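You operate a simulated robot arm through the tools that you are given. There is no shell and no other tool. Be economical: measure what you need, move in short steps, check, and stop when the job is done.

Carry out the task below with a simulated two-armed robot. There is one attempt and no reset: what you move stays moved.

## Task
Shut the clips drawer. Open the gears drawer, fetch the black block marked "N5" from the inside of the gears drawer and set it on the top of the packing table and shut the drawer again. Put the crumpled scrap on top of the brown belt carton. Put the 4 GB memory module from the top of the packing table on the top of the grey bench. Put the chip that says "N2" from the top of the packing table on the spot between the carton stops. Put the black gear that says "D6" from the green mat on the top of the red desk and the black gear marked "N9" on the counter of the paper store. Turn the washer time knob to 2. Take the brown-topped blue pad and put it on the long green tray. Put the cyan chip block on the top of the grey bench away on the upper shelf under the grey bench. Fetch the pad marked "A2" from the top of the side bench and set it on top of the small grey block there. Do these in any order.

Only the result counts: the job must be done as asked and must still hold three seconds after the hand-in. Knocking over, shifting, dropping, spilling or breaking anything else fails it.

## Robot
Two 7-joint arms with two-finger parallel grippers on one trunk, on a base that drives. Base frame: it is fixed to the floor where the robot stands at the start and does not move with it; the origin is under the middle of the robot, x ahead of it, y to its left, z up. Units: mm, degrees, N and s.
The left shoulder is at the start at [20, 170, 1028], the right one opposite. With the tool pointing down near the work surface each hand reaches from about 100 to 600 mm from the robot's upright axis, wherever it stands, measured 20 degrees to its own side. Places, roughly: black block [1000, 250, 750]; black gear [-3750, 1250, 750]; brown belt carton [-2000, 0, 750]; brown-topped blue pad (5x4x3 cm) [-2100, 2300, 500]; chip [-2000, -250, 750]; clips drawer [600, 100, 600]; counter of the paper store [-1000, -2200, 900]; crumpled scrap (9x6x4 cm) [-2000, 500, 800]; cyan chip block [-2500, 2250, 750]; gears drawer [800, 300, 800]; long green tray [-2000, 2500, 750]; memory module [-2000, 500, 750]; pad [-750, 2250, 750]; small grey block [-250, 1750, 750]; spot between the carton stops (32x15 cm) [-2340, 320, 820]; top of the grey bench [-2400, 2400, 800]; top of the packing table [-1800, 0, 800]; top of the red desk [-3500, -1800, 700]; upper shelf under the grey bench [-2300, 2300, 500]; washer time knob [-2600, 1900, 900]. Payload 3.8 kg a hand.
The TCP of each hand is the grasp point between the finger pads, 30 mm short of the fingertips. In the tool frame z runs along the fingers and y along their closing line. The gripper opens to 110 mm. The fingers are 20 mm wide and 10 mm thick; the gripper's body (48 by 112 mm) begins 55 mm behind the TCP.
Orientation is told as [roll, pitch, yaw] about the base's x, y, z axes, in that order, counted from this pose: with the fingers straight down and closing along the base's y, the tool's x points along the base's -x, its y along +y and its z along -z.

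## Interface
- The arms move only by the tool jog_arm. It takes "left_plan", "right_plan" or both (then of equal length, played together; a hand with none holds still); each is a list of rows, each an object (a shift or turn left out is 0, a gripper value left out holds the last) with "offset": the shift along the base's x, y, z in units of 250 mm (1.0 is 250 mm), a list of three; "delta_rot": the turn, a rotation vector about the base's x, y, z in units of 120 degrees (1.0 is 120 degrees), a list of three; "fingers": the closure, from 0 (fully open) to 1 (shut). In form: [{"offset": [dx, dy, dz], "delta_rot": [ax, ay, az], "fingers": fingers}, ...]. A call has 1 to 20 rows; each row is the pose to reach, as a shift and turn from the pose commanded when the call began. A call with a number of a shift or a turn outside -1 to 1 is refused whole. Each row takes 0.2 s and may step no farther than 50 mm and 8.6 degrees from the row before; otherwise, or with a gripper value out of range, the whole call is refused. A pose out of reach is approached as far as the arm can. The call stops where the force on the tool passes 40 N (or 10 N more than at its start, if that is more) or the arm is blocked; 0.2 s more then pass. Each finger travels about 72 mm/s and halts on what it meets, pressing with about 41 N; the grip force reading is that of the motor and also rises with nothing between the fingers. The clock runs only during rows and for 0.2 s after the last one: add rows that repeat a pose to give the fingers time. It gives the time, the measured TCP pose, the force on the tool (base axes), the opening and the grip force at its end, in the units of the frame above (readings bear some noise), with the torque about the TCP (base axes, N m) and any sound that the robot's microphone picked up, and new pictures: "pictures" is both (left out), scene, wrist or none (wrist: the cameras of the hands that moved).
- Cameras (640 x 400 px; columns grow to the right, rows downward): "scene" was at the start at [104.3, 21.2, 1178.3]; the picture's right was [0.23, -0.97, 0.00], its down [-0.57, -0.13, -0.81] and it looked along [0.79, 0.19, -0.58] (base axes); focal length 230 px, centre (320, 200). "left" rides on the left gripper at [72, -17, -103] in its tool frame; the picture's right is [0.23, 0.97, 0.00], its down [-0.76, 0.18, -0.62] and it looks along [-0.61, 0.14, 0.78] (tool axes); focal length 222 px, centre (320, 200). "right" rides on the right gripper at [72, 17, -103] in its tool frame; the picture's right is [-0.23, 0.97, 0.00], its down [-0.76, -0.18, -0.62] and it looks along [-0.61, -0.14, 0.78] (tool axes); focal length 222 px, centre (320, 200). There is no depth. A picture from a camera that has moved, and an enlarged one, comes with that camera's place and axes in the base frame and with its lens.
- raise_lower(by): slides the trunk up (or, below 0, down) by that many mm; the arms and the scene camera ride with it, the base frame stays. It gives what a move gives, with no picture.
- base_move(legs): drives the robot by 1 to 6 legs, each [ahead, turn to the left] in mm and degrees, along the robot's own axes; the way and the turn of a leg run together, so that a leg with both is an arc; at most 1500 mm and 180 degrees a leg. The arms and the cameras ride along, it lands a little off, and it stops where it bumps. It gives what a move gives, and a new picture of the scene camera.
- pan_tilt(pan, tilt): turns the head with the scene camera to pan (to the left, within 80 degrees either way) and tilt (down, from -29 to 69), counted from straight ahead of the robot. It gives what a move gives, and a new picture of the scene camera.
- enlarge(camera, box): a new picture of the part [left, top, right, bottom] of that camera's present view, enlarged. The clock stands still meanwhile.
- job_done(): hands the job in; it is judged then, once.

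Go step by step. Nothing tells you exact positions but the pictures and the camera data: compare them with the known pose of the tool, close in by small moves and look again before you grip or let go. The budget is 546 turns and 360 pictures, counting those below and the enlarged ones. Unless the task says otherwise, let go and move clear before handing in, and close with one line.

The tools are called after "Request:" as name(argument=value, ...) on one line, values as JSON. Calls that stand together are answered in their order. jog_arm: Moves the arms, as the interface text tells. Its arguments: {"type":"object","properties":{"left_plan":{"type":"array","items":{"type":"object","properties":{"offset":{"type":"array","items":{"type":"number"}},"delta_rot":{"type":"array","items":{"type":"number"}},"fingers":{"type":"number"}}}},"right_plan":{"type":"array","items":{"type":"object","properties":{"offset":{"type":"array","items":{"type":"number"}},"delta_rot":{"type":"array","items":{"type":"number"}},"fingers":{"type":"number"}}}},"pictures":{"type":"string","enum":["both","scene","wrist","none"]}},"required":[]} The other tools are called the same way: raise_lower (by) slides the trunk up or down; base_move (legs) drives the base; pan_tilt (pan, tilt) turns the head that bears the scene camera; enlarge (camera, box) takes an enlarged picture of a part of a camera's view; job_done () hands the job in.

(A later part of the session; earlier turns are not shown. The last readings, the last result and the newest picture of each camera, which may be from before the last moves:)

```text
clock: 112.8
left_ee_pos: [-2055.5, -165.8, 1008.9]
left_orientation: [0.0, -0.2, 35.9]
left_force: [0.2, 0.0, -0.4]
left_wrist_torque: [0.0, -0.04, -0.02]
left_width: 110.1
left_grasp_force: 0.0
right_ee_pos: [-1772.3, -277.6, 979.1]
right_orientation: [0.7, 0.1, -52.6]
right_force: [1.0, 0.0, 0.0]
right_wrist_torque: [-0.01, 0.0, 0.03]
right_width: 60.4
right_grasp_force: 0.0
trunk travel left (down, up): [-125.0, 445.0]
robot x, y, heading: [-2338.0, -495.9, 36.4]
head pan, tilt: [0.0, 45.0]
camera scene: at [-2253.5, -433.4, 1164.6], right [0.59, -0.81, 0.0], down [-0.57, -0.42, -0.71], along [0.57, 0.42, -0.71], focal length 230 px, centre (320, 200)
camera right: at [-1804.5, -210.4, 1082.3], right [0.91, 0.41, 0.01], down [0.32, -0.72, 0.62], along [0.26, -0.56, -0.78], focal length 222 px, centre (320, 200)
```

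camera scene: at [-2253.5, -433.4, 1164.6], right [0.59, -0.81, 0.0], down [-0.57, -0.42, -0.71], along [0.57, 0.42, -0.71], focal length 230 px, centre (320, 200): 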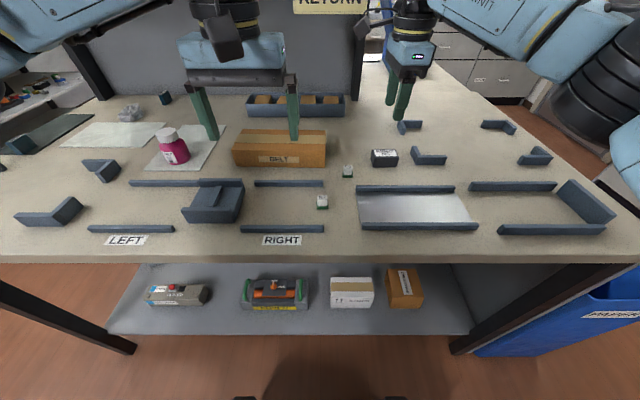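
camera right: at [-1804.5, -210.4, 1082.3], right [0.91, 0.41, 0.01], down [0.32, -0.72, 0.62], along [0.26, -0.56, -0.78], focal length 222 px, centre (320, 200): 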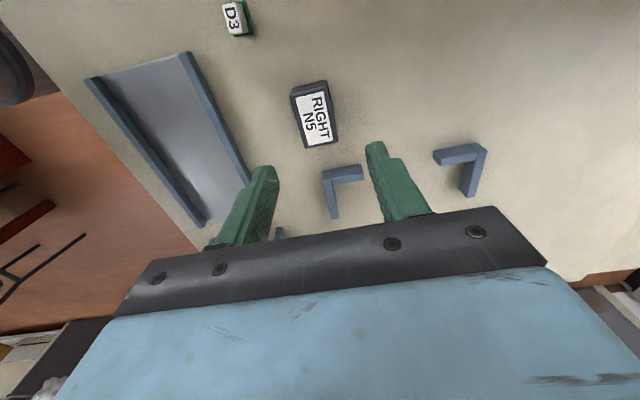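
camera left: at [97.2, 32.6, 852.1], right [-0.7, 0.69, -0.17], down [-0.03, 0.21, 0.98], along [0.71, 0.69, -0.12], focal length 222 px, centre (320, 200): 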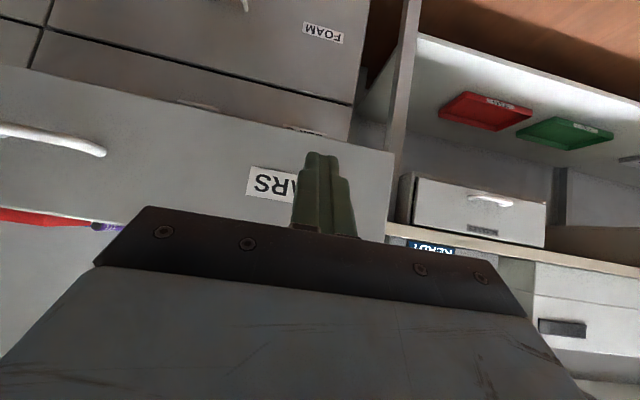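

N5 is placed. Next I'll take chip N2, near (−1991, −245), with the left hand while the right moves aside.

Request:
jog_arm(left_plan=[{"offset": [0.08, -0.1, -0.08], "fingers": 0.5}, {"offset": [0.16, -0.2, -0.16]}, {"offset": [0.256, -0.316, -0.24]}, {"offset": [0.256, -0.316, -0.3]}], right_plan=[{"offset": [0.1, -0.14, 0.05]}, {"offset": [0.2, -0.28, 0.1]}, {"offset": [0.2, -0.36, 0.1]}, {"offset": [0.2, -0.36, 0.1]}], pictures="both")

```text
clock: 113.8
left_ee_pos: [-1991.3, -246.6, 933.9]
left_orientation: [0.1, 0.0, 36.0]
left_force: [0.6, 0.0, 0.6]
left_wrist_torque: [0.0, 0.0, -0.01]
left_width: 55.1
left_grasp_force: 0.0
right_ee_pos: [-1721.8, -367.3, 1003.2]
right_orientation: [0.7, 0.1, -52.5]
right_force: [0.0, -0.1, 0.6]
right_wrist_torque: [0.01, 0.02, -0.01]
right_width: 60.5
right_grasp_force: 0.0
trunk travel left (down, up): [-125.0, 445.0]
robot x, y, heading: [-2334.5, -492.7, 36.1]
head pan, tilt: [0.0, 45.0]
camera scene: at [-2253.4, -433.0, 1164.6], right [0.59, -0.81, 0.0], down [-0.57, -0.42, -0.71], along [0.57, 0.42, -0.71], focal length 230 px, centre (320, 200)
camera right: at [-1754.1, -301.4, 1106.8], right [0.91, 0.41, 0.01], down [0.32, -0.72, 0.62], along [0.26, -0.56, -0.78], focal length 222 px, centre (320, 200)
camera left: at [-2039.8, -303.8, 1037.7], right [-0.76, 0.65, 0.0], down [0.51, 0.59, 0.62], along [0.41, 0.47, -0.78], focal length 222 px, centre (320, 200)
```

scene: 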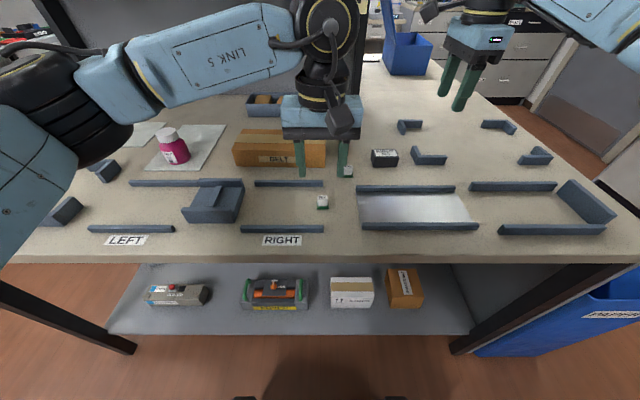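
right: 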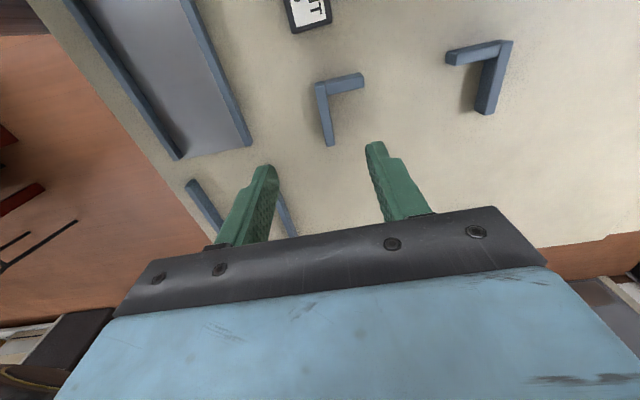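
left: 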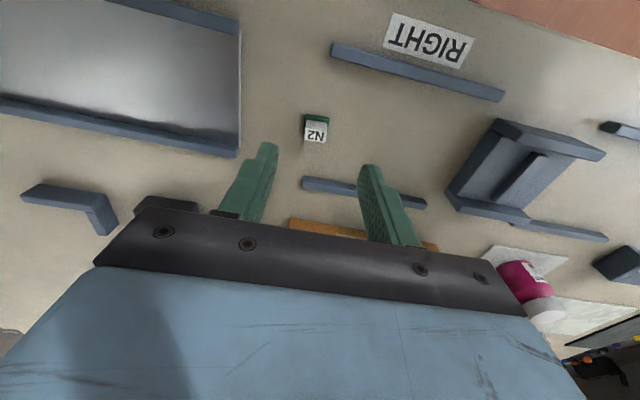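

Request:
jog_arm(left_plan=[{"offset": [0.02, -0.004, -0.15]}, {"offset": [0.02, -0.004, -0.25]}, {"offset": [0.02, -0.004, -0.32]}, {"offset": [0.02, -0.004, -0.32], "fingers": 1}, {"offset": [0.02, -0.004, -0.32], "fingers": 1}, {"offset": [0.02, -0.004, -0.32], "fingers": 1}], pictures="wrist")

```text
clock: 115.2
left_ee_pos: [-1985.8, -246.5, 854.5]
left_orientation: [0.0, -0.1, 35.9]
left_force: [-0.1, 0.3, -0.2]
left_wrist_torque: [0.01, 0.01, -0.01]
left_width: 21.8
left_grasp_force: 41.0
right_ee_pos: [-1721.4, -367.9, 1002.6]
right_orientation: [0.8, 0.1, -52.6]
right_force: [0.4, 0.1, 0.0]
right_wrist_torque: [-0.02, 0.0, -0.04]
right_width: 60.5
right_grasp_force: 0.1
trunk travel left (down, up): [-125.0, 445.0]
robot x, y, heading: [-2335.6, -492.5, 36.4]
head pan, tilt: [0.0, 45.0]
camera left: at [-2034.4, -303.9, 957.8], right [-0.76, 0.66, 0.0], down [0.51, 0.59, 0.62], along [0.41, 0.47, -0.78], focal length 222 px, centre (320, 200)
```

left: 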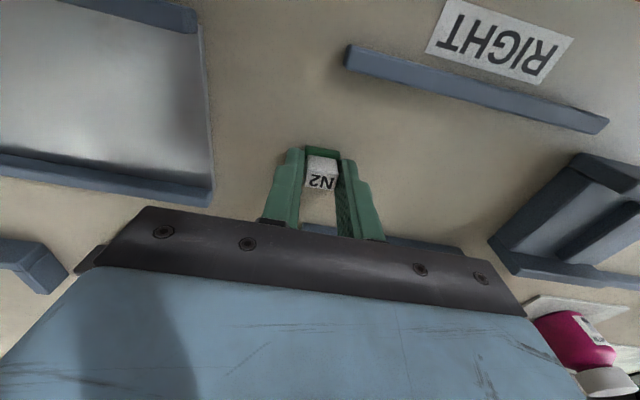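

Chip N2 is gripped at 21.8 mm. Lift, retract the right hand, and shift the base left to the carton-stop spot.

Request:
jog_arm(left_plan=[{"offset": [0, 0, 0.1]}, {"offset": [0, 0, 0.28]}, {"offset": [0, 0, 0.44]}, {"offset": [-0.1, -0.07, 0.5]}, {"offset": [-0.15, -0.1, 0.5]}], right_plan=[{"offset": [-0.15, -0.11, 0]}, {"offset": [-0.3, -0.22, 0]}, {"offset": [-0.45, -0.33, 0]}, {"offset": [-0.6, -0.43, 0]}, {"offset": [-0.7, -0.5, 0]}], pictures="none")

Request:
base_move(legs=[[0, 90], [520, 0], [0, -90]])

```text
clock: 116.5
left_ee_pos: [-2023.4, -272.6, 979.5]
left_orientation: [0.1, -0.1, 35.8]
left_force: [0.3, -0.1, -0.6]
left_wrist_torque: [0.01, 0.04, -0.03]
left_width: 22.0
left_grasp_force: 41.5
right_ee_pos: [-1897.1, -493.5, 1002.3]
right_orientation: [0.7, 0.1, -52.6]
right_force: [-0.4, 1.1, 0.0]
right_wrist_torque: [0.0, -0.03, -0.01]
right_width: 60.6
right_grasp_force: 0.1
trunk travel left (down, up): [-125.0, 445.0]
robot x, y, heading: [-2337.1, -489.7, 36.4]
head pan, tilt: [0.0, 45.0]
```

```text
clock: 127.1
left_ee_pos: [-2323.9, 150.0, 979.8]
left_orientation: [0.1, -0.2, 35.5]
left_force: [-0.9, -0.5, -0.4]
left_wrist_torque: [-0.01, -0.01, -0.02]
left_width: 21.9
left_grasp_force: 41.1
right_ee_pos: [-2198.2, -72.4, 1002.8]
right_orientation: [0.7, 0.1, -53.0]
right_force: [-0.3, 0.4, 0.2]
right_wrist_torque: [-0.01, 0.01, -0.01]
right_width: 60.4
right_grasp_force: 0.2
trunk travel left (down, up): [-125.0, 445.0]
robot x, y, heading: [-2636.2, -73.4, 35.7]
head pan, tilt: [0.0, 45.0]
camera scene: at [-2555.5, -9.4, 1164.6], right [0.58, -0.81, 0.0], down [-0.57, -0.41, -0.71], along [0.57, 0.41, -0.71], focal length 230 px, centre (320, 200)
```

scene: 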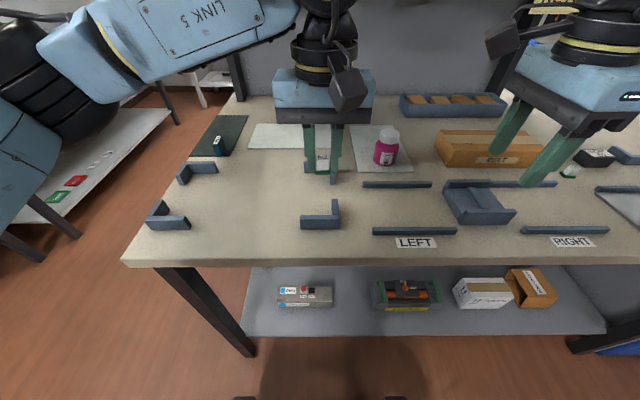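

Spot centre is about (−2356, 326). Move the chip over it.

Request:
jog_arm(left_plan=[{"offset": [-0.03, 0.18, 0]}, {"offset": [-0.06, 0.36, 0]}, {"offset": [-0.09, 0.54, -0.05]}, {"offset": [-0.124, 0.7, -0.15]}, {"offset": [-0.124, 0.7, -0.3]}])

```text
clock: 128.3
left_ee_pos: [-2354.7, 324.4, 902.6]
left_orientation: [0.0, -0.1, 35.5]
left_force: [0.8, -0.7, -0.2]
left_wrist_torque: [0.0, 0.0, 0.0]
left_width: 22.1
left_grasp_force: 41.1
right_ee_pos: [-2198.5, -69.8, 1002.7]
right_orientation: [0.7, 0.1, -53.1]
right_force: [-1.0, -0.1, 1.2]
right_wrist_torque: [0.01, -0.03, 0.01]
right_width: 60.7
right_grasp_force: 0.1
trunk travel left (down, up): [-125.0, 445.0]
robot x, y, heading: [-2637.5, -68.1, 35.7]
head pan, tilt: [0.0, 45.0]
camera scene: at [-2555.4, -9.3, 1164.5], right [0.58, -0.81, 0.0], down [-0.57, -0.41, -0.71], along [0.57, 0.41, -0.71], focal length 230 px, centre (320, 200)
camera left: at [-2404.1, 268.6, 1006.7], right [-0.75, 0.66, 0.0], down [0.52, 0.59, 0.62], along [0.41, 0.47, -0.78], focal length 222 px, centre (320, 200)
```

scene: 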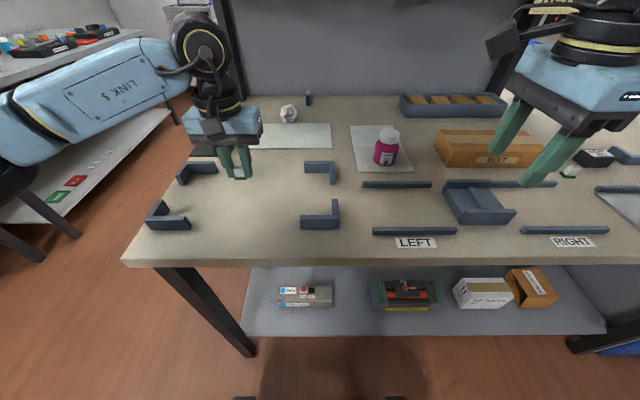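
left: 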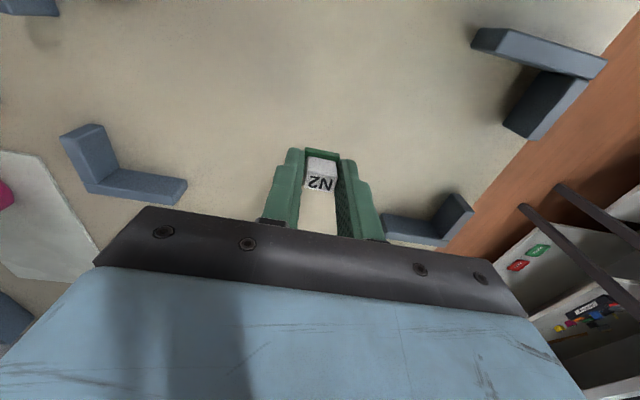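

Request:
jog_arm(left_plan=[{"offset": [-0.02, -0.02, -0.1]}, {"offset": [-0.02, -0.02, -0.16]}, {"offset": [-0.02, -0.02, -0.187]}, {"offset": [-0.02, -0.02, -0.19], "fingers": 0.6}, {"offset": [-0.02, -0.02, -0.19], "fingers": 0.6}, {"offset": [-0.02, -0.02, -0.05]}, {"offset": [-0.02, -0.02, 0.1]}, {"offset": [-0.02, -0.02, 0.28]}, {"offset": [-0.02, -0.02, 0.44]}])

```text
clock: 130.3
left_ee_pos: [-2361.1, 320.1, 1013.6]
left_orientation: [0.1, 0.0, 35.6]
left_force: [0.7, -0.2, 0.6]
left_wrist_torque: [0.0, -0.02, 0.04]
left_width: 44.2
left_grasp_force: 0.0
right_ee_pos: [-2198.6, -72.1, 1002.5]
right_orientation: [0.7, 0.1, -53.1]
right_force: [0.2, -0.5, -0.5]
right_wrist_torque: [0.03, -0.02, -0.02]
right_width: 60.4
right_grasp_force: 0.0
trunk travel left (down, up): [-125.0, 445.0]
robot x, y, heading: [-2635.7, -71.6, 35.5]
head pan, tilt: [0.0, 45.0]
camera scene: at [-2555.7, -9.8, 1164.6], right [0.58, -0.81, 0.0], down [-0.57, -0.41, -0.71], along [0.57, 0.41, -0.71], focal length 230 px, centre (320, 200)
camera left: at [-2410.1, 262.9, 1118.1], right [-0.75, 0.66, 0.0], down [0.52, 0.59, 0.62], along [0.41, 0.47, -0.78], focal length 222 px, centre (320, 200)
```

scene: 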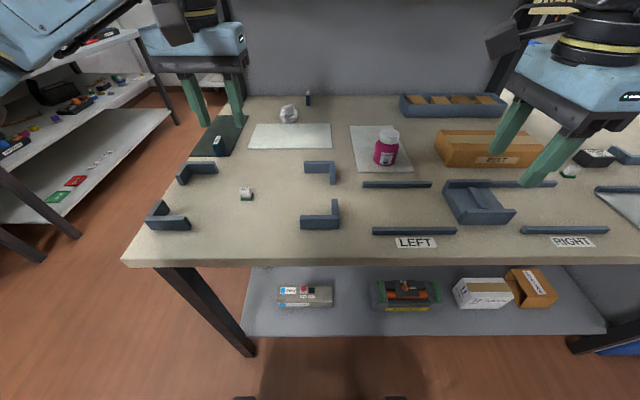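
left: 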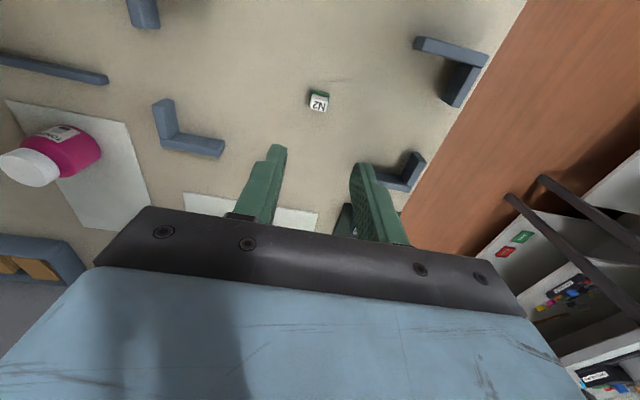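

N2 sits in the middle of the spot. Now I'll read the two dark modules' labels.

Request:
enlarge(camera="scene", box=[180, 80, 340, 180])

```text
4.00 times, centred on (260, 130) of scene
camera zoom: at [-2555.7, -9.8, 1164.6], right [0.58, -0.81, 0.0], down [-0.57, -0.41, -0.71], along [0.57, 0.41, -0.71], focal length 922 px, centre (560, 480)
```

zoom: 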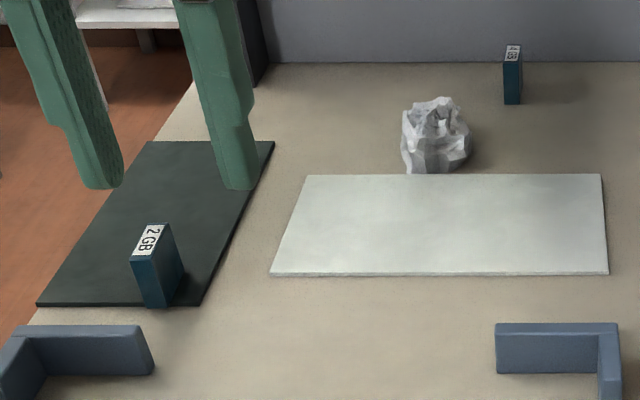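

Request:
enlarge(camera="scene", box=[292, 85, 324, 105])

```text
16.00 times, centred on (308, 95) of scene
camera zoom: at [-2555.7, -9.8, 1164.6], right [0.58, -0.81, 0.0], down [-0.57, -0.41, -0.71], along [0.57, 0.41, -0.71], focal length 3686 px, centre (512, 1880)
```

zoom: 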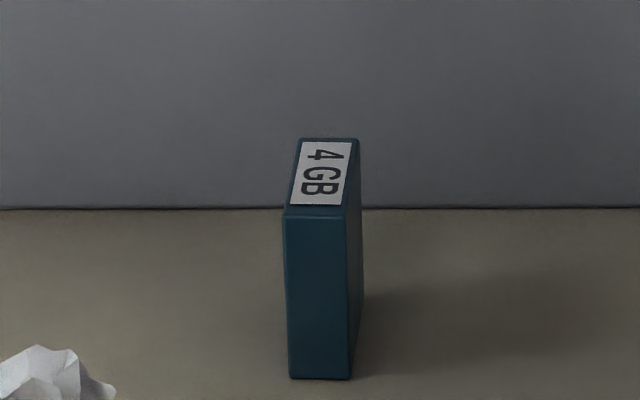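

The "4 GB" module stands at the back near (−1905, 510). I'll look up to see what overhangs it before planning the reach.

Request:
pan_tilt(pan=0, tilt=10)

Request:
pan_tilt(pan=60, tilt=30)

```text
clock: 131.3
left_ee_pos: [-2360.4, 319.9, 1012.7]
left_orientation: [0.2, 0.0, 35.5]
left_force: [-0.3, -0.5, -0.2]
left_wrist_torque: [-0.02, 0.03, 0.0]
left_width: 44.1
left_grasp_force: 0.1
right_ee_pos: [-2200.1, -72.8, 1002.0]
right_orientation: [0.8, 0.1, -53.0]
right_force: [0.6, -0.6, 0.5]
right_wrist_torque: [-0.02, -0.01, 0.01]
right_width: 60.5
right_grasp_force: 0.0
trunk travel left (down, up): [-125.0, 445.0]
robot x, y, heading: [-2635.7, -68.6, 35.7]
head pan, tilt: [0.0, 10.0]
camera scene: at [-2546.0, -2.6, 1219.4], right [0.58, -0.81, 0.0], down [-0.14, -0.1, -0.98], along [0.8, 0.57, -0.17], focal length 230 px, centre (320, 200)
```

scene: 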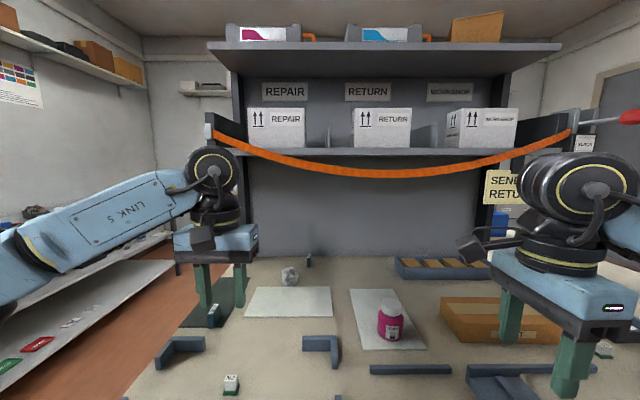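

```text
clock: 132.6
left_ee_pos: [-2361.6, 319.0, 1014.1]
left_orientation: [0.1, -0.1, 35.6]
left_force: [0.4, 0.7, -0.2]
left_wrist_torque: [-0.02, -0.04, -0.01]
left_width: 43.9
left_grasp_force: 0.1
right_ee_pos: [-2198.8, -71.4, 1002.1]
right_orientation: [0.7, 0.1, -52.9]
right_force: [-0.3, -0.3, -1.3]
right_wrist_torque: [0.03, 0.03, 0.03]
right_width: 60.6
right_grasp_force: 0.0
trunk travel left (down, up): [-125.0, 445.0]
robot x, y, heading: [-2637.7, -67.7, 35.4]
head pan, tilt: [60.0, 30.0]
camera scene: at [-2630.5, 33.1, 1187.2], right [1.0, 0.1, 0.0], down [0.05, -0.5, -0.87], along [-0.09, 0.86, -0.5], focal length 230 px, centre (320, 200)
```

scene: 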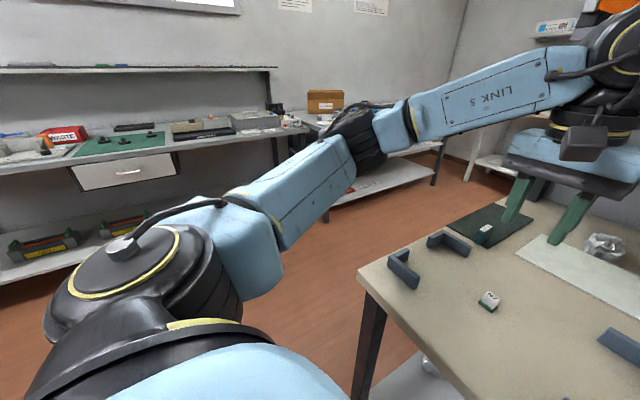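

Shelf and strap overhang the back edge, so I'll reach in under them from the table's left end with a tilted hand. Retract and drive around.

Request:
jog_arm(left_plan=[{"offset": [-0.15, -0.11, 0]}, {"offset": [-0.3, -0.215, 0]}, {"offset": [-0.45, -0.32, 0]}], right_plan=[{"offset": [-0.05, -0.035, 0]}, {"offset": [-0.1, -0.07, 0]}, {"offset": [-0.15, -0.1, 0]}], pictures="none")

Request:
base_move(legs=[[0, 90], [850, 0], [0, -90], [760, 0], [0, -90]])

Request:
pan_tilt(pan=0, tilt=35)

```text
clock: 133.4
left_ee_pos: [-2473.3, 240.1, 1013.2]
left_orientation: [0.1, -0.2, 35.4]
left_force: [-0.2, 0.8, 1.0]
left_wrist_torque: [0.04, -0.02, 0.02]
left_width: 43.9
left_grasp_force: 0.0
right_ee_pos: [-2237.3, -96.9, 1002.9]
right_orientation: [0.7, 0.1, -53.1]
right_force: [0.6, 0.7, 0.0]
right_wrist_torque: [-0.01, 0.03, 0.02]
right_width: 60.5
right_grasp_force: 0.0
trunk travel left (down, up): [-125.0, 445.0]
robot x, y, heading: [-2637.6, -71.5, 35.8]
head pan, tilt: [60.0, 30.0]
```

```text
clock: 149.4
left_ee_pos: [-2371.3, 1370.1, 1011.8]
left_orientation: [-0.2, -0.2, 36.0]
left_force: [-0.6, -0.2, 1.0]
left_wrist_torque: [0.01, 0.0, -0.01]
left_width: 43.9
left_grasp_force: 0.0
right_ee_pos: [-2132.5, 1033.8, 1005.6]
right_orientation: [0.9, 0.1, -53.0]
right_force: [0.0, 1.0, -0.2]
right_wrist_torque: [0.0, 0.01, 0.01]
right_width: 60.7
right_grasp_force: 0.1
trunk travel left (down, up): [-125.0, 445.0]
robot x, y, heading: [-2535.2, 1059.1, 35.9]
head pan, tilt: [60.0, 30.0]
stopped in leg 4: the robot was blocked; the commanded pose is now the measured one
camera scene: at [-2529.6, 1162.0, 1187.3], right [0.99, 0.11, 0.0], down [0.06, -0.5, -0.87], along [-0.09, 0.86, -0.5], focal length 230 px, centre (320, 200)
```

scene: 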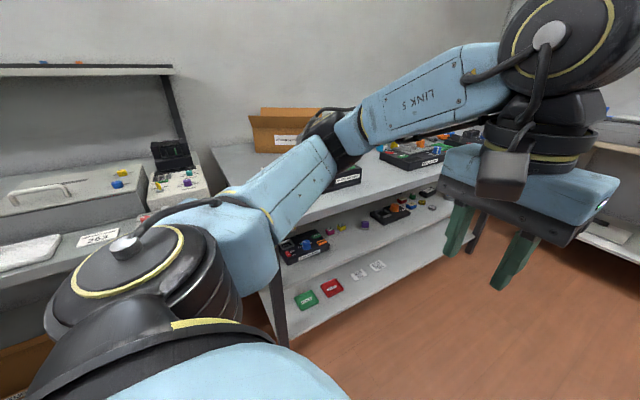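

```text
clock: 150.7
left_ee_pos: [-2372.3, 1370.1, 1012.3]
left_orientation: [-0.1, -0.2, 35.9]
left_force: [0.1, -1.0, -0.6]
left_wrist_torque: [-0.03, -0.03, 0.01]
left_width: 44.2
left_grasp_force: 0.0
right_ee_pos: [-2133.2, 1033.1, 1004.9]
right_orientation: [0.9, 0.0, -52.9]
right_force: [-0.2, 0.0, -1.0]
right_wrist_torque: [-0.02, -0.03, 0.03]
right_width: 60.6
right_grasp_force: 0.1
trunk travel left (down, up): [-125.0, 445.0]
robot x, y, heading: [-2528.9, 1056.9, 36.3]
head pan, tilt: [0.0, 35.0]
camera scene: at [-2449.3, 1123.5, 1179.7], right [0.59, -0.81, 0.0], down [-0.46, -0.34, -0.82], along [0.66, 0.48, -0.57], focal length 230 px, centre (320, 200)
```

scene: 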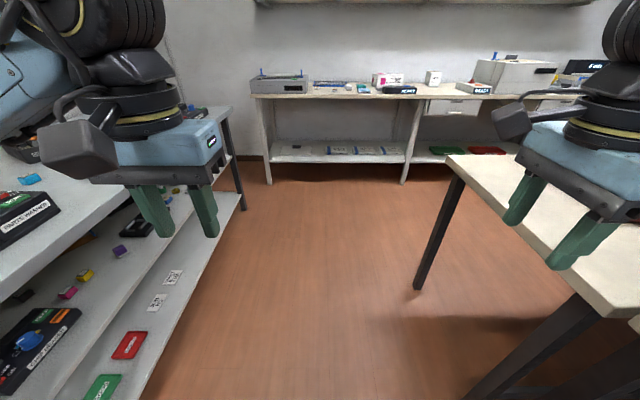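

The drive stopped just short. I need to see what it met, so I'll look right.

Request:
pan_tilt(pan=-65, tilt=25)

```text
clock: 152.0
left_ee_pos: [-2372.8, 1370.4, 1014.1]
left_orientation: [-0.1, -0.2, 36.0]
left_force: [-0.3, 0.2, 0.2]
left_wrist_torque: [0.02, 0.04, -0.02]
left_width: 43.9
left_grasp_force: 0.1
right_ee_pos: [-2132.6, 1034.1, 1003.7]
right_orientation: [0.9, 0.0, -52.9]
right_force: [0.1, 0.8, -0.1]
right_wrist_torque: [0.0, 0.02, -0.01]
right_width: 60.5
right_grasp_force: 0.0
trunk travel left (down, up): [-125.0, 445.0]
robot x, y, heading: [-2531.7, 1056.3, 36.3]
head pan, tilt: [-65.0, 25.0]
camera scene: at [-2439.7, 1027.1, 1195.6], right [-0.48, -0.88, 0.0], down [-0.37, 0.2, -0.91], along [0.8, -0.44, -0.42], focal length 230 px, centre (320, 200)
```

scene: 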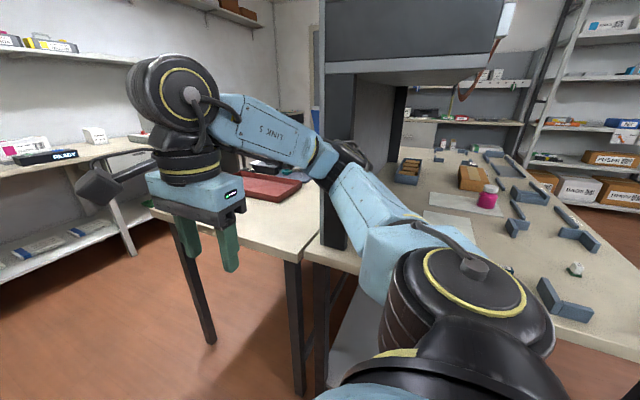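

The right elbow met the fixed partition post; nothing is displaced. I'll back off, turn to heading about −20°, and come in diagonally so the right arm can reach the 4 GB module.

Request:
base_move(legs=[[-245, 0], [0, -55]])

Request:
pan_tilt(pan=-10, tilt=25)

```text
clock: 156.3
left_ee_pos: [-2380.3, 962.1, 1013.1]
left_orientation: [0.1, -0.1, -18.8]
left_force: [0.3, -0.6, 0.3]
left_wrist_torque: [0.01, 0.01, 0.0]
left_width: 44.0
left_grasp_force: 0.0
right_ee_pos: [-2516.5, 570.3, 1003.1]
right_orientation: [0.7, 0.1, -107.5]
right_force: [1.0, -0.6, 0.4]
right_wrist_torque: [0.0, 0.02, -0.03]
right_width: 60.3
right_grasp_force: 0.0
trunk travel left (down, up): [-125.0, 445.0]
robot x, y, heading: [-2727.0, 915.8, -18.6]
head pan, tilt: [-65.0, 25.0]
camera scene: at [-2700.0, 815.9, 1195.1], right [-0.99, -0.11, 0.0], down [-0.05, 0.42, -0.91], along [0.1, -0.9, -0.42], focal length 230 px, centre (320, 200)
```

scene: 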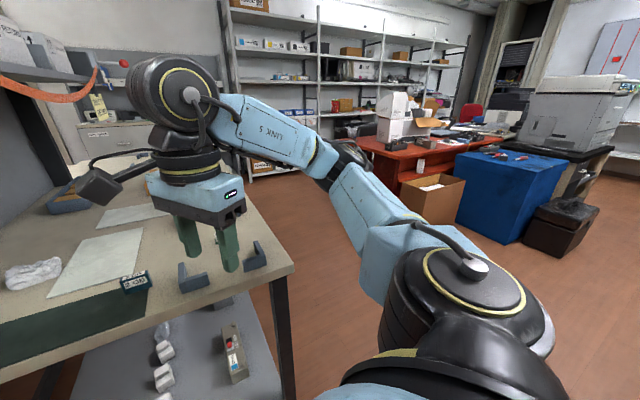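

```text
clock: 157.5
left_ee_pos: [-2380.5, 961.8, 1012.6]
left_orientation: [0.0, -0.1, -18.7]
left_force: [-0.7, 0.6, 0.3]
left_wrist_torque: [0.0, -0.01, -0.03]
left_width: 44.1
left_grasp_force: 0.1
right_ee_pos: [-2514.3, 571.2, 1002.0]
right_orientation: [0.6, 0.1, -107.5]
right_force: [0.5, 1.3, -0.8]
right_wrist_torque: [-0.03, 0.01, 0.03]
right_width: 60.7
right_grasp_force: 0.0
trunk travel left (down, up): [-125.0, 445.0]
robot x, y, heading: [-2727.0, 910.6, -18.7]
head pan, tilt: [-10.0, 25.0]
camera scene: at [-2629.4, 863.5, 1195.2], right [-0.48, -0.88, 0.0], down [-0.37, 0.2, -0.91], along [0.8, -0.43, -0.42], focal length 230 px, centre (320, 200)
```

scene: 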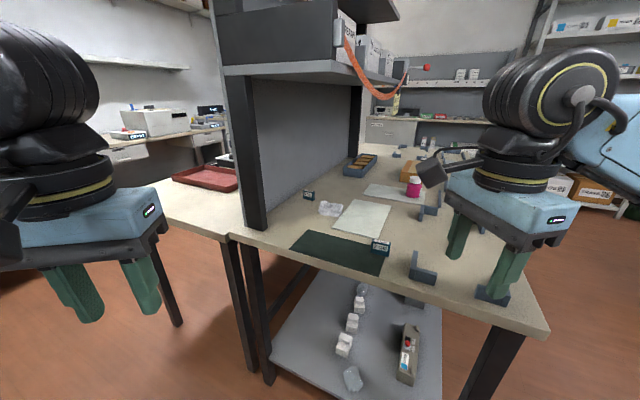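

Good view: module at (−1906, 515), scrap at (−2035, 500). Yaw the right hand so it will close across the module, then move in.

Request:
jog_arm(right_plan=[{"delta_rot": [0, 0, 0.065], "fingers": 0.2}, {"delta_rot": [0, 0, 0.13]}, {"delta_rot": [0, 0, 0.195]}, {"delta_rot": [0, 0, 0.26]}, {"delta_rot": [0, 0, 0.325]}, {"delta_rot": [0, 0, 0.39]}, {"delta_rot": [0, 0, 0.442]}], pictures="none")

Request:
base_move(legs=[[220, 0]])

```text
clock: 159.1
left_ee_pos: [-2379.9, 960.7, 1013.2]
left_orientation: [0.0, -0.1, -18.6]
left_force: [0.8, 0.2, 0.3]
left_wrist_torque: [0.02, -0.01, 0.02]
left_width: 43.9
left_grasp_force: 0.0
right_ee_pos: [-2516.5, 571.9, 1002.1]
right_orientation: [0.7, 0.2, -54.2]
right_force: [0.8, 0.6, 0.3]
right_wrist_torque: [-0.02, -0.02, 0.02]
right_width: 87.9
right_grasp_force: 0.0
trunk travel left (down, up): [-125.0, 445.0]
robot x, y, heading: [-2730.6, 912.2, -18.7]
head pan, tilt: [-10.0, 25.0]
```

```text
clock: 160.8
left_ee_pos: [-2173.1, 895.4, 1012.3]
left_orientation: [0.1, 0.0, -18.5]
left_force: [-0.2, 0.1, 0.5]
left_wrist_torque: [-0.02, 0.01, 0.03]
left_width: 44.2
left_grasp_force: 0.0
right_ee_pos: [-2307.2, 502.8, 1002.2]
right_orientation: [0.7, 0.1, -54.3]
right_force: [-0.4, 0.1, -0.3]
right_wrist_torque: [0.0, 0.03, -0.01]
right_width: 87.9
right_grasp_force: 0.1
trunk travel left (down, up): [-125.0, 445.0]
robot x, y, heading: [-2517.9, 843.9, -18.2]
head pan, tilt: [-10.0, 25.0]
camera scene: at [-2421.9, 794.9, 1195.1], right [-0.47, -0.88, 0.0], down [-0.37, 0.2, -0.91], along [0.8, -0.43, -0.42], focal length 230 px, centre (320, 200)
```

scene: 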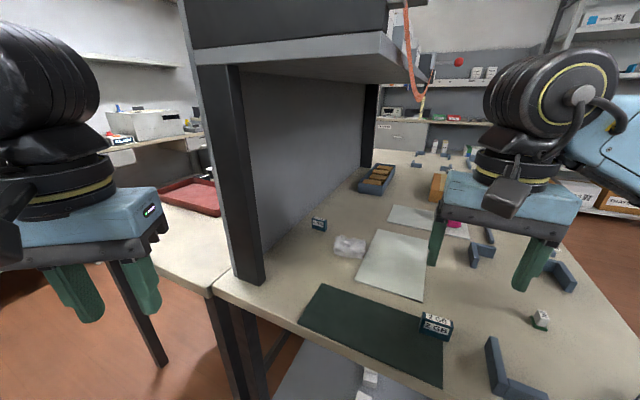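

The post would crowd a wrist coming from the end, so I'll point the fingers along the table depth instead, closing on the module's thin side.

Request:
jog_arm(right_plan=[{"offset": [0.08, -0.035, 0], "delta_rot": [0, 0, 0.068], "fingers": 0.4}, {"offset": [0.16, -0.07, 0], "delta_rot": [0, 0, 0.136]}, {"offset": [0.24, -0.105, 0], "delta_rot": [0, 0, 0.204]}, {"offset": [0.32, -0.14, 0], "delta_rot": [0, 0, 0.272]}, {"offset": [0.4, -0.175, 0], "delta_rot": [0, 0, 0.34]}, {"offset": [0.48, -0.21, 0], "delta_rot": [0, 0, 0.408]}, {"offset": [0.56, -0.245, 0], "delta_rot": [0, 0, 0.476]}, {"offset": [0.64, -0.28, 0], "delta_rot": [0, 0, 0.544]}, {"offset": [0.72, -0.315, 0], "delta_rot": [0, 0, 0.612]}, {"offset": [0.8, -0.35, 0], "delta_rot": [0, 0, 0.68]}, {"offset": [0.88, -0.385, 0], "delta_rot": [0, 0, 0.748]}, {"offset": [0.968, -0.424, 0], "delta_rot": [0, 0, 0.748]}], pictures="both")

```text
clock: 163.4
left_ee_pos: [-2174.0, 893.1, 1012.8]
left_orientation: [0.1, 0.0, -18.5]
left_force: [0.3, 0.2, -0.1]
left_wrist_torque: [-0.02, 0.02, 0.03]
left_width: 44.0
left_grasp_force: 0.0
right_ee_pos: [-2167.8, 515.2, 992.9]
right_orientation: [0.7, 0.1, 35.3]
right_force: [-0.2, -0.9, -0.1]
right_wrist_torque: [0.0, -0.01, -0.01]
right_width: 65.8
right_grasp_force: 0.2
right hand out of reach, approached as far as the arm can: row 9, 10, 11, 12
trunk travel left (down, up): [-125.0, 445.0]
robot x, y, heading: [-2522.3, 844.1, -18.2]
head pan, tilt: [-10.0, 25.0]
camera scene: at [-2422.5, 794.9, 1195.1], right [-0.47, -0.88, 0.0], down [-0.37, 0.2, -0.91], along [0.8, -0.43, -0.42], focal length 230 px, centre (320, 200)
camera right: at [-2236.3, 485.1, 1095.6], right [-0.38, 0.93, 0.01], down [0.73, 0.29, 0.62], along [0.57, 0.24, -0.79], focal length 222 px, centre (320, 200)
```

scene: 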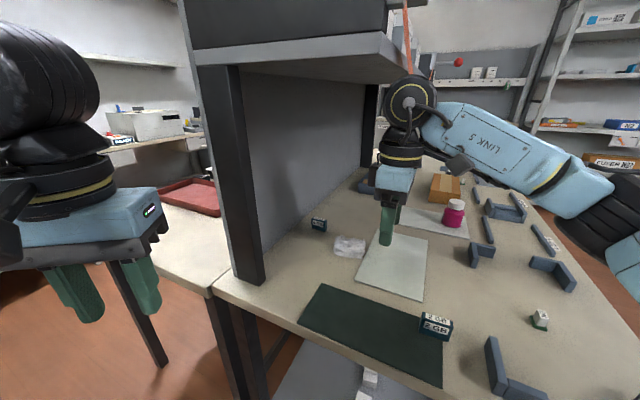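
right: 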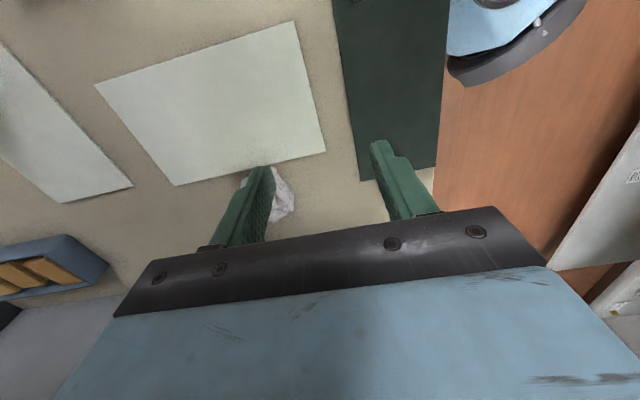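

Request:
jog_arm(right_plan=[{"offset": [0, 0, 0], "delta_rot": [0.036, -0.05, 0]}, {"offset": [0.03, -0.02, 0], "delta_rot": [0.072, -0.1, 0]}, {"offset": [0.1, -0.06, 0], "delta_rot": [0.108, -0.15, 0]}, {"offset": [0.2, -0.12, 0], "delta_rot": [0.144, -0.2, 0]}, {"offset": [0.3, -0.18, 0], "delta_rot": [0.18, -0.25, 0]}, {"offset": [0.4, -0.24, 0], "delta_rot": [0.218, -0.305, 0]}, {"offset": [0.5, -0.3, 0], "delta_rot": [0.218, -0.305, 0]}, {"offset": [0.575, -0.356, 0], "delta_rot": [0.218, -0.305, 0]}], pictures="both")

```text
clock: 165.2
left_ee_pos: [-2174.2, 894.2, 1013.8]
left_orientation: [0.0, -0.2, -18.4]
left_force: [-0.4, 0.5, 0.4]
left_wrist_torque: [-0.01, -0.05, 0.02]
left_width: 44.0
left_grasp_force: 0.1
right_ee_pos: [-2146.2, 494.8, 977.3]
right_orientation: [-0.1, -46.7, 27.6]
right_force: [0.0, 0.0, -0.2]
right_wrist_torque: [-0.02, -0.01, -0.01]
right_width: 66.1
right_grasp_force: 0.1
right hand out of reach, approached as far as the arm can: row 2, 3, 4, 5, 6, 7, 8
trunk travel left (down, up): [-125.0, 445.0]
robot x, y, heading: [-2519.8, 848.6, -18.2]
head pan, tilt: [-10.0, 25.0]
camera scene: at [-2424.1, 795.1, 1195.3], right [-0.47, -0.88, 0.0], down [-0.37, 0.2, -0.91], along [0.8, -0.43, -0.42], focal length 230 px, centre (320, 200)
camera right: at [-2264.9, 451.4, 996.3], right [-0.31, 0.94, 0.16], down [0.15, -0.12, 0.98], along [0.94, 0.33, -0.1], focal length 222 px, centre (320, 200)
```

scene: 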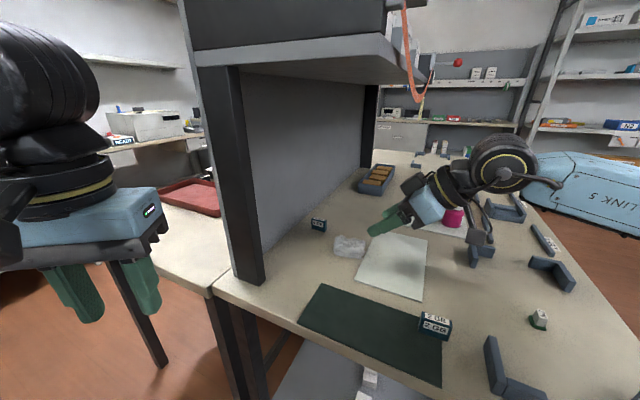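
right: 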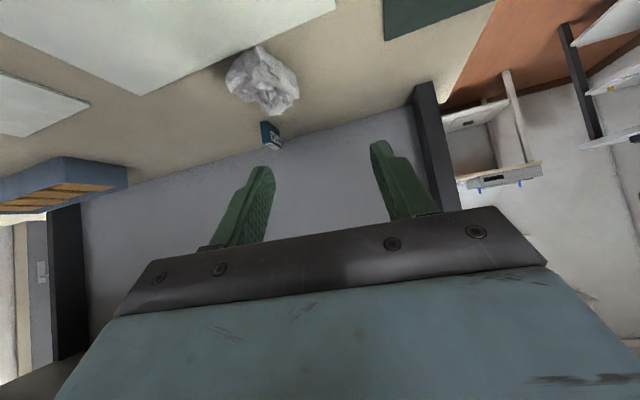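

That direction is out of the arm's reach. I'll come in nearly along the robot's heading instead, about 15° off the table end, which still clears the post.

Request:
jog_arm(right_plan=[{"offset": [0, 0, 0], "delta_rot": [0, 0, -0.07]}, {"offset": [0, 0, 0], "delta_rot": [0, 0, -0.14]}, {"offset": [0, 0, 0], "delta_rot": [0, 0, -0.21]}, {"offset": [0, 0, 0], "delta_rot": [0, 0, -0.28]}, {"offset": [0.08, 0.07, -0.03], "delta_rot": [0, 0, -0.35]}, {"offset": [0.17, 0.15, -0.06], "delta_rot": [0, 0, -0.42]}, {"offset": [0.26, 0.23, -0.1], "delta_rot": [0, 0, -0.49]}, {"offset": [0.36, 0.32, -0.14], "delta_rot": [0, 0, -0.56]}, {"offset": [0.44, 0.4, -0.18], "delta_rot": [0, 0, -0.56]}, {"offset": [0.49, 0.44, -0.19], "delta_rot": [0, 0, -0.56]}], pictures="both")

```text
clock: 167.4
left_ee_pos: [-2172.1, 894.7, 1012.3]
left_orientation: [0.0, -0.1, -18.5]
left_force: [-0.8, 0.2, -0.5]
left_wrist_torque: [0.0, 0.02, 0.0]
left_width: 43.9
left_grasp_force: 0.1
right_ee_pos: [-2022.1, 607.1, 926.1]
right_orientation: [-0.1, -46.4, -39.5]
right_force: [0.0, 0.2, 0.1]
right_wrist_torque: [-0.03, -0.03, -0.04]
right_width: 66.0
right_grasp_force: 0.2
trunk travel left (down, up): [-125.0, 445.0]
robot x, y, heading: [-2518.4, 847.5, -18.4]
head pan, tilt: [-10.0, 25.0]
camera scene: at [-2422.4, 795.3, 1195.2], right [-0.47, -0.88, 0.0], down [-0.37, 0.2, -0.91], along [0.8, -0.43, -0.42], focal length 230 px, centre (320, 200)
camera right: at [-2108.9, 698.8, 945.3], right [0.74, 0.65, 0.16], down [-0.06, -0.18, 0.98], along [0.67, -0.74, -0.1], focal length 222 px, centre (320, 200)
```

scene: 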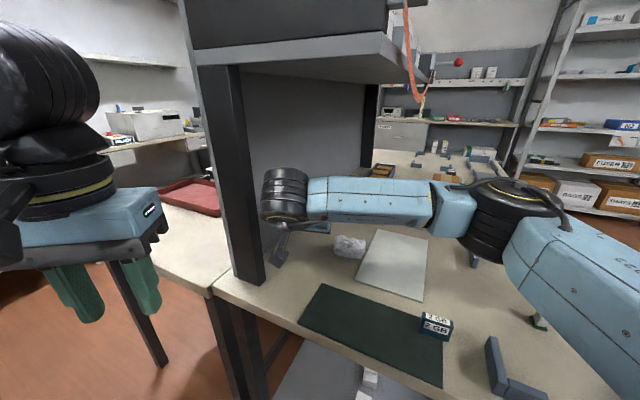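
right: 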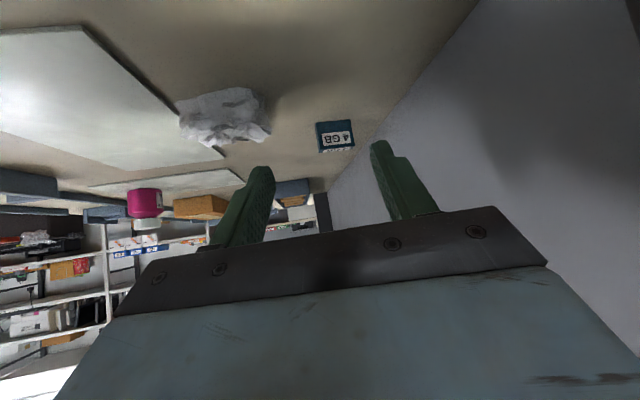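

Nicely lined up. Advance and descend halfway.

Request:
jog_arm(right_plan=[{"offset": [0.12, -0.1, -0.06]}, {"offset": [0.25, -0.2, -0.16]}], pictures="wrist")

```text
clock: 168.0
left_ee_pos: [-2173.2, 894.6, 1013.1]
left_orientation: [0.1, -0.1, -18.5]
left_force: [-0.6, 0.4, -0.2]
left_wrist_torque: [0.0, 0.02, -0.02]
left_width: 43.6
left_grasp_force: 0.1
right_ee_pos: [-1959.9, 555.7, 886.4]
right_orientation: [-0.1, -46.4, -39.5]
right_force: [0.3, 0.2, -0.8]
right_wrist_torque: [-0.02, 0.0, -0.03]
right_width: 66.1
right_grasp_force: 0.1
trunk travel left (down, up): [-125.0, 445.0]
robot x, y, heading: [-2521.1, 842.0, -18.3]
head pan, tilt: [-10.0, 25.0]
camera right: at [-2045.6, 647.4, 905.1], right [0.74, 0.65, 0.16], down [-0.06, -0.18, 0.98], along [0.67, -0.74, -0.1], focal length 222 px, centre (320, 200)
```

right: 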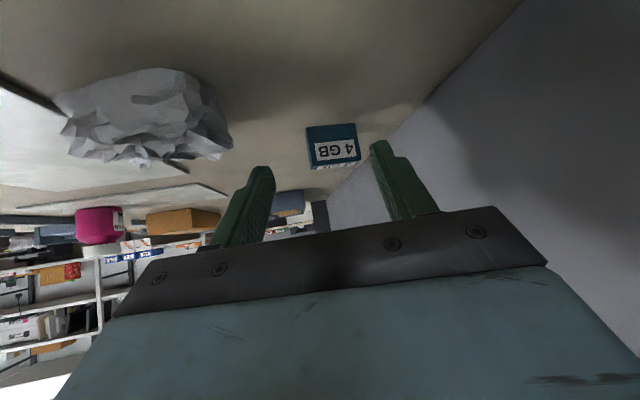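

Request:
jog_arm(right_plan=[{"offset": [0.07, -0.05, -0.08]}, {"offset": [0.14, -0.1, -0.13]}, {"offset": [0.2, -0.142, -0.13]}], pictures="wrist")

```text
clock: 168.8
left_ee_pos: [-2173.0, 893.7, 1013.8]
left_orientation: [0.1, -0.1, -18.5]
left_force: [-0.6, -0.2, -1.1]
left_wrist_torque: [0.01, 0.02, -0.01]
left_width: 43.6
left_grasp_force: 0.1
right_ee_pos: [-1910.4, 520.8, 855.6]
right_orientation: [0.0, -46.4, -39.5]
right_force: [0.9, -0.1, -0.1]
right_wrist_torque: [0.01, 0.0, 0.0]
right_width: 65.9
right_grasp_force: 0.2
trunk travel left (down, up): [-125.0, 445.0]
robot x, y, heading: [-2519.7, 845.5, -18.4]
head pan, tilt: [-10.0, 25.0]
camera right: at [-1996.2, 612.6, 874.2], right [0.74, 0.65, 0.16], down [-0.06, -0.18, 0.98], along [0.67, -0.74, -0.1], focal length 222 px, centre (320, 200)
```

right: 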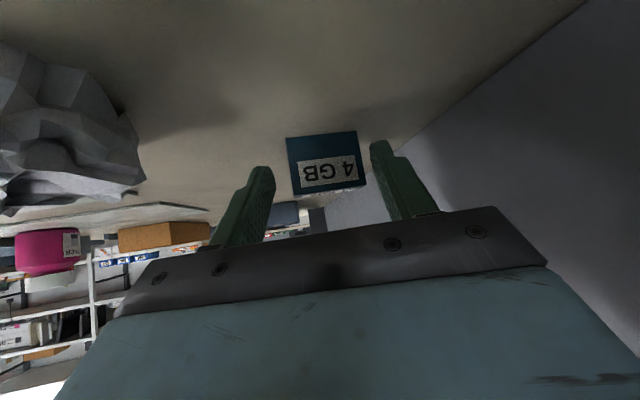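

Request:
jog_arm(right_plan=[{"offset": [0.031, -0.025, -0.014]}, {"offset": [0.031, -0.025, -0.014], "fingers": 1}, {"offset": [0.031, -0.025, -0.014], "fingers": 1}, {"offset": [0.031, -0.025, -0.014], "fingers": 1}], pictures="wrist")

```text
clock: 169.8
left_ee_pos: [-2172.9, 894.2, 1012.6]
left_orientation: [0.0, -0.1, -18.6]
left_force: [-0.6, -0.4, -0.1]
left_wrist_torque: [-0.03, 0.0, 0.01]
left_width: 44.2
left_grasp_force: 0.2
right_ee_pos: [-1902.4, 514.0, 851.7]
right_orientation: [0.0, -46.3, -39.5]
right_force: [-0.3, -0.5, 0.2]
right_wrist_torque: [-0.03, 0.0, 0.0]
right_width: 46.2
right_grasp_force: 41.0
trunk travel left (down, up): [-125.0, 445.0]
robot x, y, heading: [-2522.2, 842.4, -18.1]
head pan, tilt: [-10.0, 25.0]
camera right: at [-1988.7, 606.9, 870.5], right [0.74, 0.65, 0.16], down [-0.06, -0.18, 0.98], along [0.67, -0.74, -0.1], focal length 222 px, centre (320, 200)
```

right: 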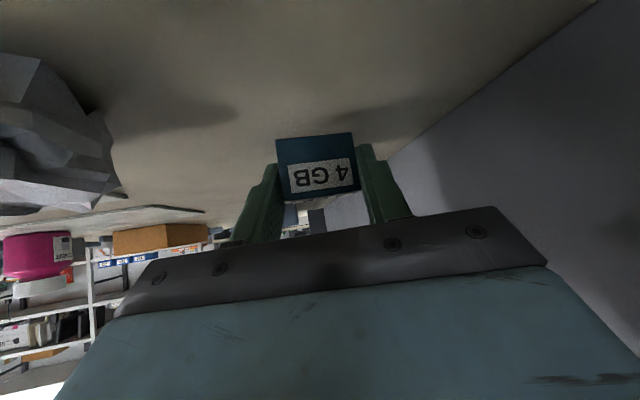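

Gripped at 46 mm. Lift and draw back.

Request:
jog_arm(right_plan=[{"offset": [0, 0, 0.08]}, {"offset": [0, 0, 0.2]}, {"offset": [-0.12, 0.1, 0.26]}, {"offset": [-0.26, 0.2, 0.32]}, {"offset": [-0.4, 0.3, 0.38]}, {"offset": [-0.54, 0.38, 0.44]}, {"offset": [-0.66, 0.4, 0.5]}], pictures="both")

```text
clock: 171.4
left_ee_pos: [-2174.6, 893.3, 1013.5]
left_orientation: [0.2, -0.1, -18.4]
left_force: [0.5, 0.6, 0.3]
left_wrist_torque: [-0.02, 0.01, -0.02]
left_width: 44.1
left_grasp_force: 0.1
right_ee_pos: [-2068.5, 615.3, 975.8]
right_orientation: [0.0, -46.4, -39.5]
right_force: [0.0, 0.1, -0.6]
right_wrist_torque: [0.01, -0.03, 0.0]
right_width: 46.2
right_grasp_force: 40.6
trunk travel left (down, up): [-125.0, 445.0]
robot x, y, heading: [-2520.9, 842.0, -18.3]
head pan, tilt: [-10.0, 25.0]
camera scene: at [-2422.7, 795.1, 1195.2], right [-0.47, -0.88, 0.0], down [-0.37, 0.2, -0.91], along [0.8, -0.43, -0.42], focal length 230 px, centre (320, 200)
camera right: at [-2153.8, 707.0, 995.2], right [0.74, 0.65, 0.17], down [-0.06, -0.18, 0.98], along [0.67, -0.74, -0.1], focal length 222 px, centre (320, 200)
```

scene: 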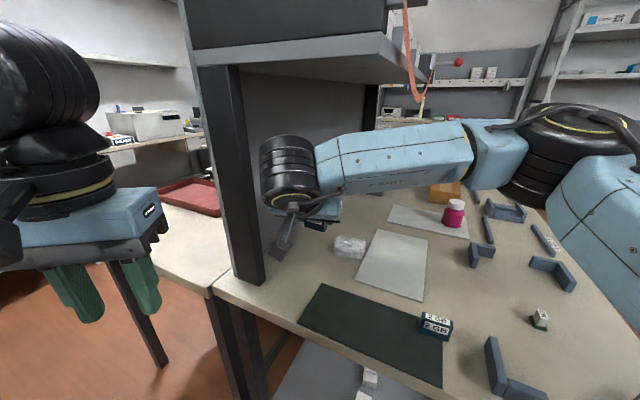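
right: 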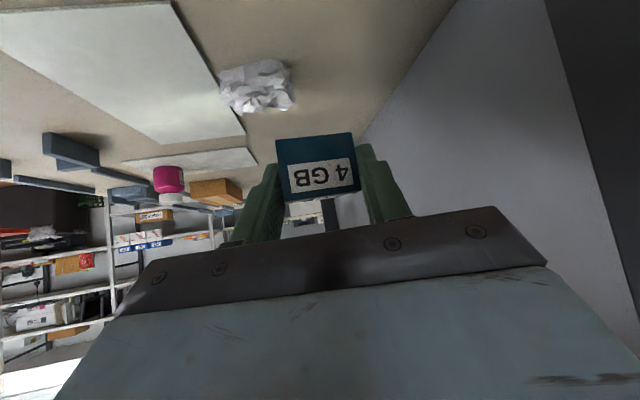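

Back out, turn toward the bench side, and check clearance on the left before going on.

Request:
base_move(legs=[[-220, 0], [0, 72]])

Request:
pan_tilt(pan=50, tilt=20)

```text
clock: 176.2
left_ee_pos: [-2670.0, 1259.4, 1012.6]
left_orientation: [0.1, -0.1, 53.5]
left_force: [-0.2, -0.3, 0.4]
left_wrist_torque: [0.0, -0.01, -0.03]
left_width: 44.1
left_grasp_force: 0.0
right_ee_pos: [-2370.8, 1275.1, 976.9]
right_orientation: [0.0, -46.4, 32.6]
right_force: [-0.3, -0.4, 0.1]
right_wrist_torque: [-0.01, -0.02, 0.01]
right_width: 46.4
right_grasp_force: 41.3
trunk travel left (down, up): [-125.0, 445.0]
robot x, y, heading: [-2729.9, 915.2, 53.6]
head pan, tilt: [-10.0, 25.0]
camera scene: at [-2652.7, 994.9, 1195.2], right [0.69, -0.72, 0.0], down [-0.31, -0.29, -0.91], along [0.66, 0.63, -0.42], focal length 230 px, centre (320, 200)
```

scene: 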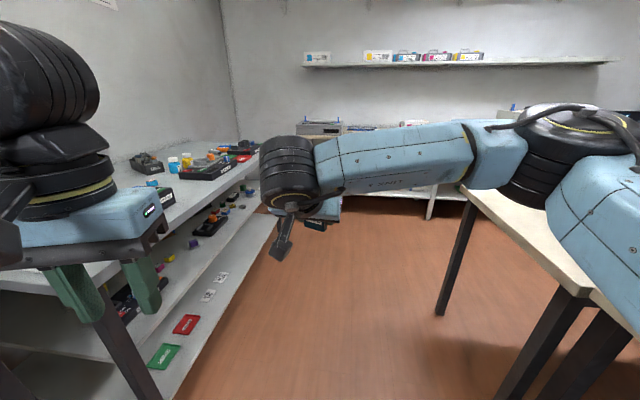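

```text
clock: 177.5
left_ee_pos: [-2670.1, 1259.4, 1012.5]
left_orientation: [0.1, -0.1, 53.6]
left_force: [-0.3, 0.2, -0.2]
left_wrist_torque: [0.02, 0.03, 0.03]
left_width: 44.0
left_grasp_force: 0.1
right_ee_pos: [-2372.2, 1275.5, 975.2]
right_orientation: [0.0, -46.4, 32.6]
right_force: [-0.6, 0.0, -0.7]
right_wrist_torque: [0.01, 0.0, 0.01]
right_width: 46.4
right_grasp_force: 41.1
trunk travel left (down, up): [-125.0, 445.0]
robot x, y, heading: [-2730.2, 914.6, 53.8]
head pan, tilt: [50.0, 20.0]
camera scene: at [-2741.3, 1021.7, 1203.2], right [0.97, 0.24, 0.0], down [0.08, -0.33, -0.94], along [-0.22, 0.91, -0.34], focal length 230 px, centre (320, 200)
```

scene: 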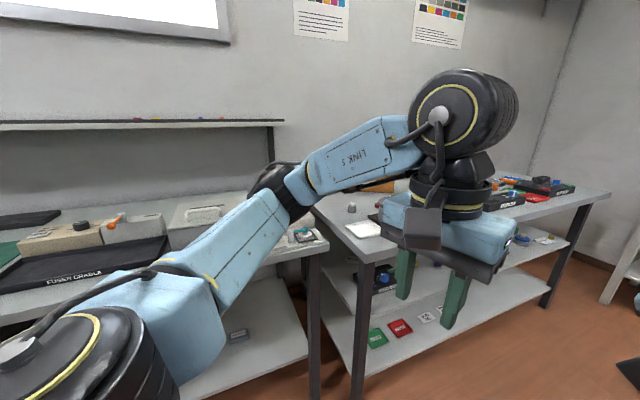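

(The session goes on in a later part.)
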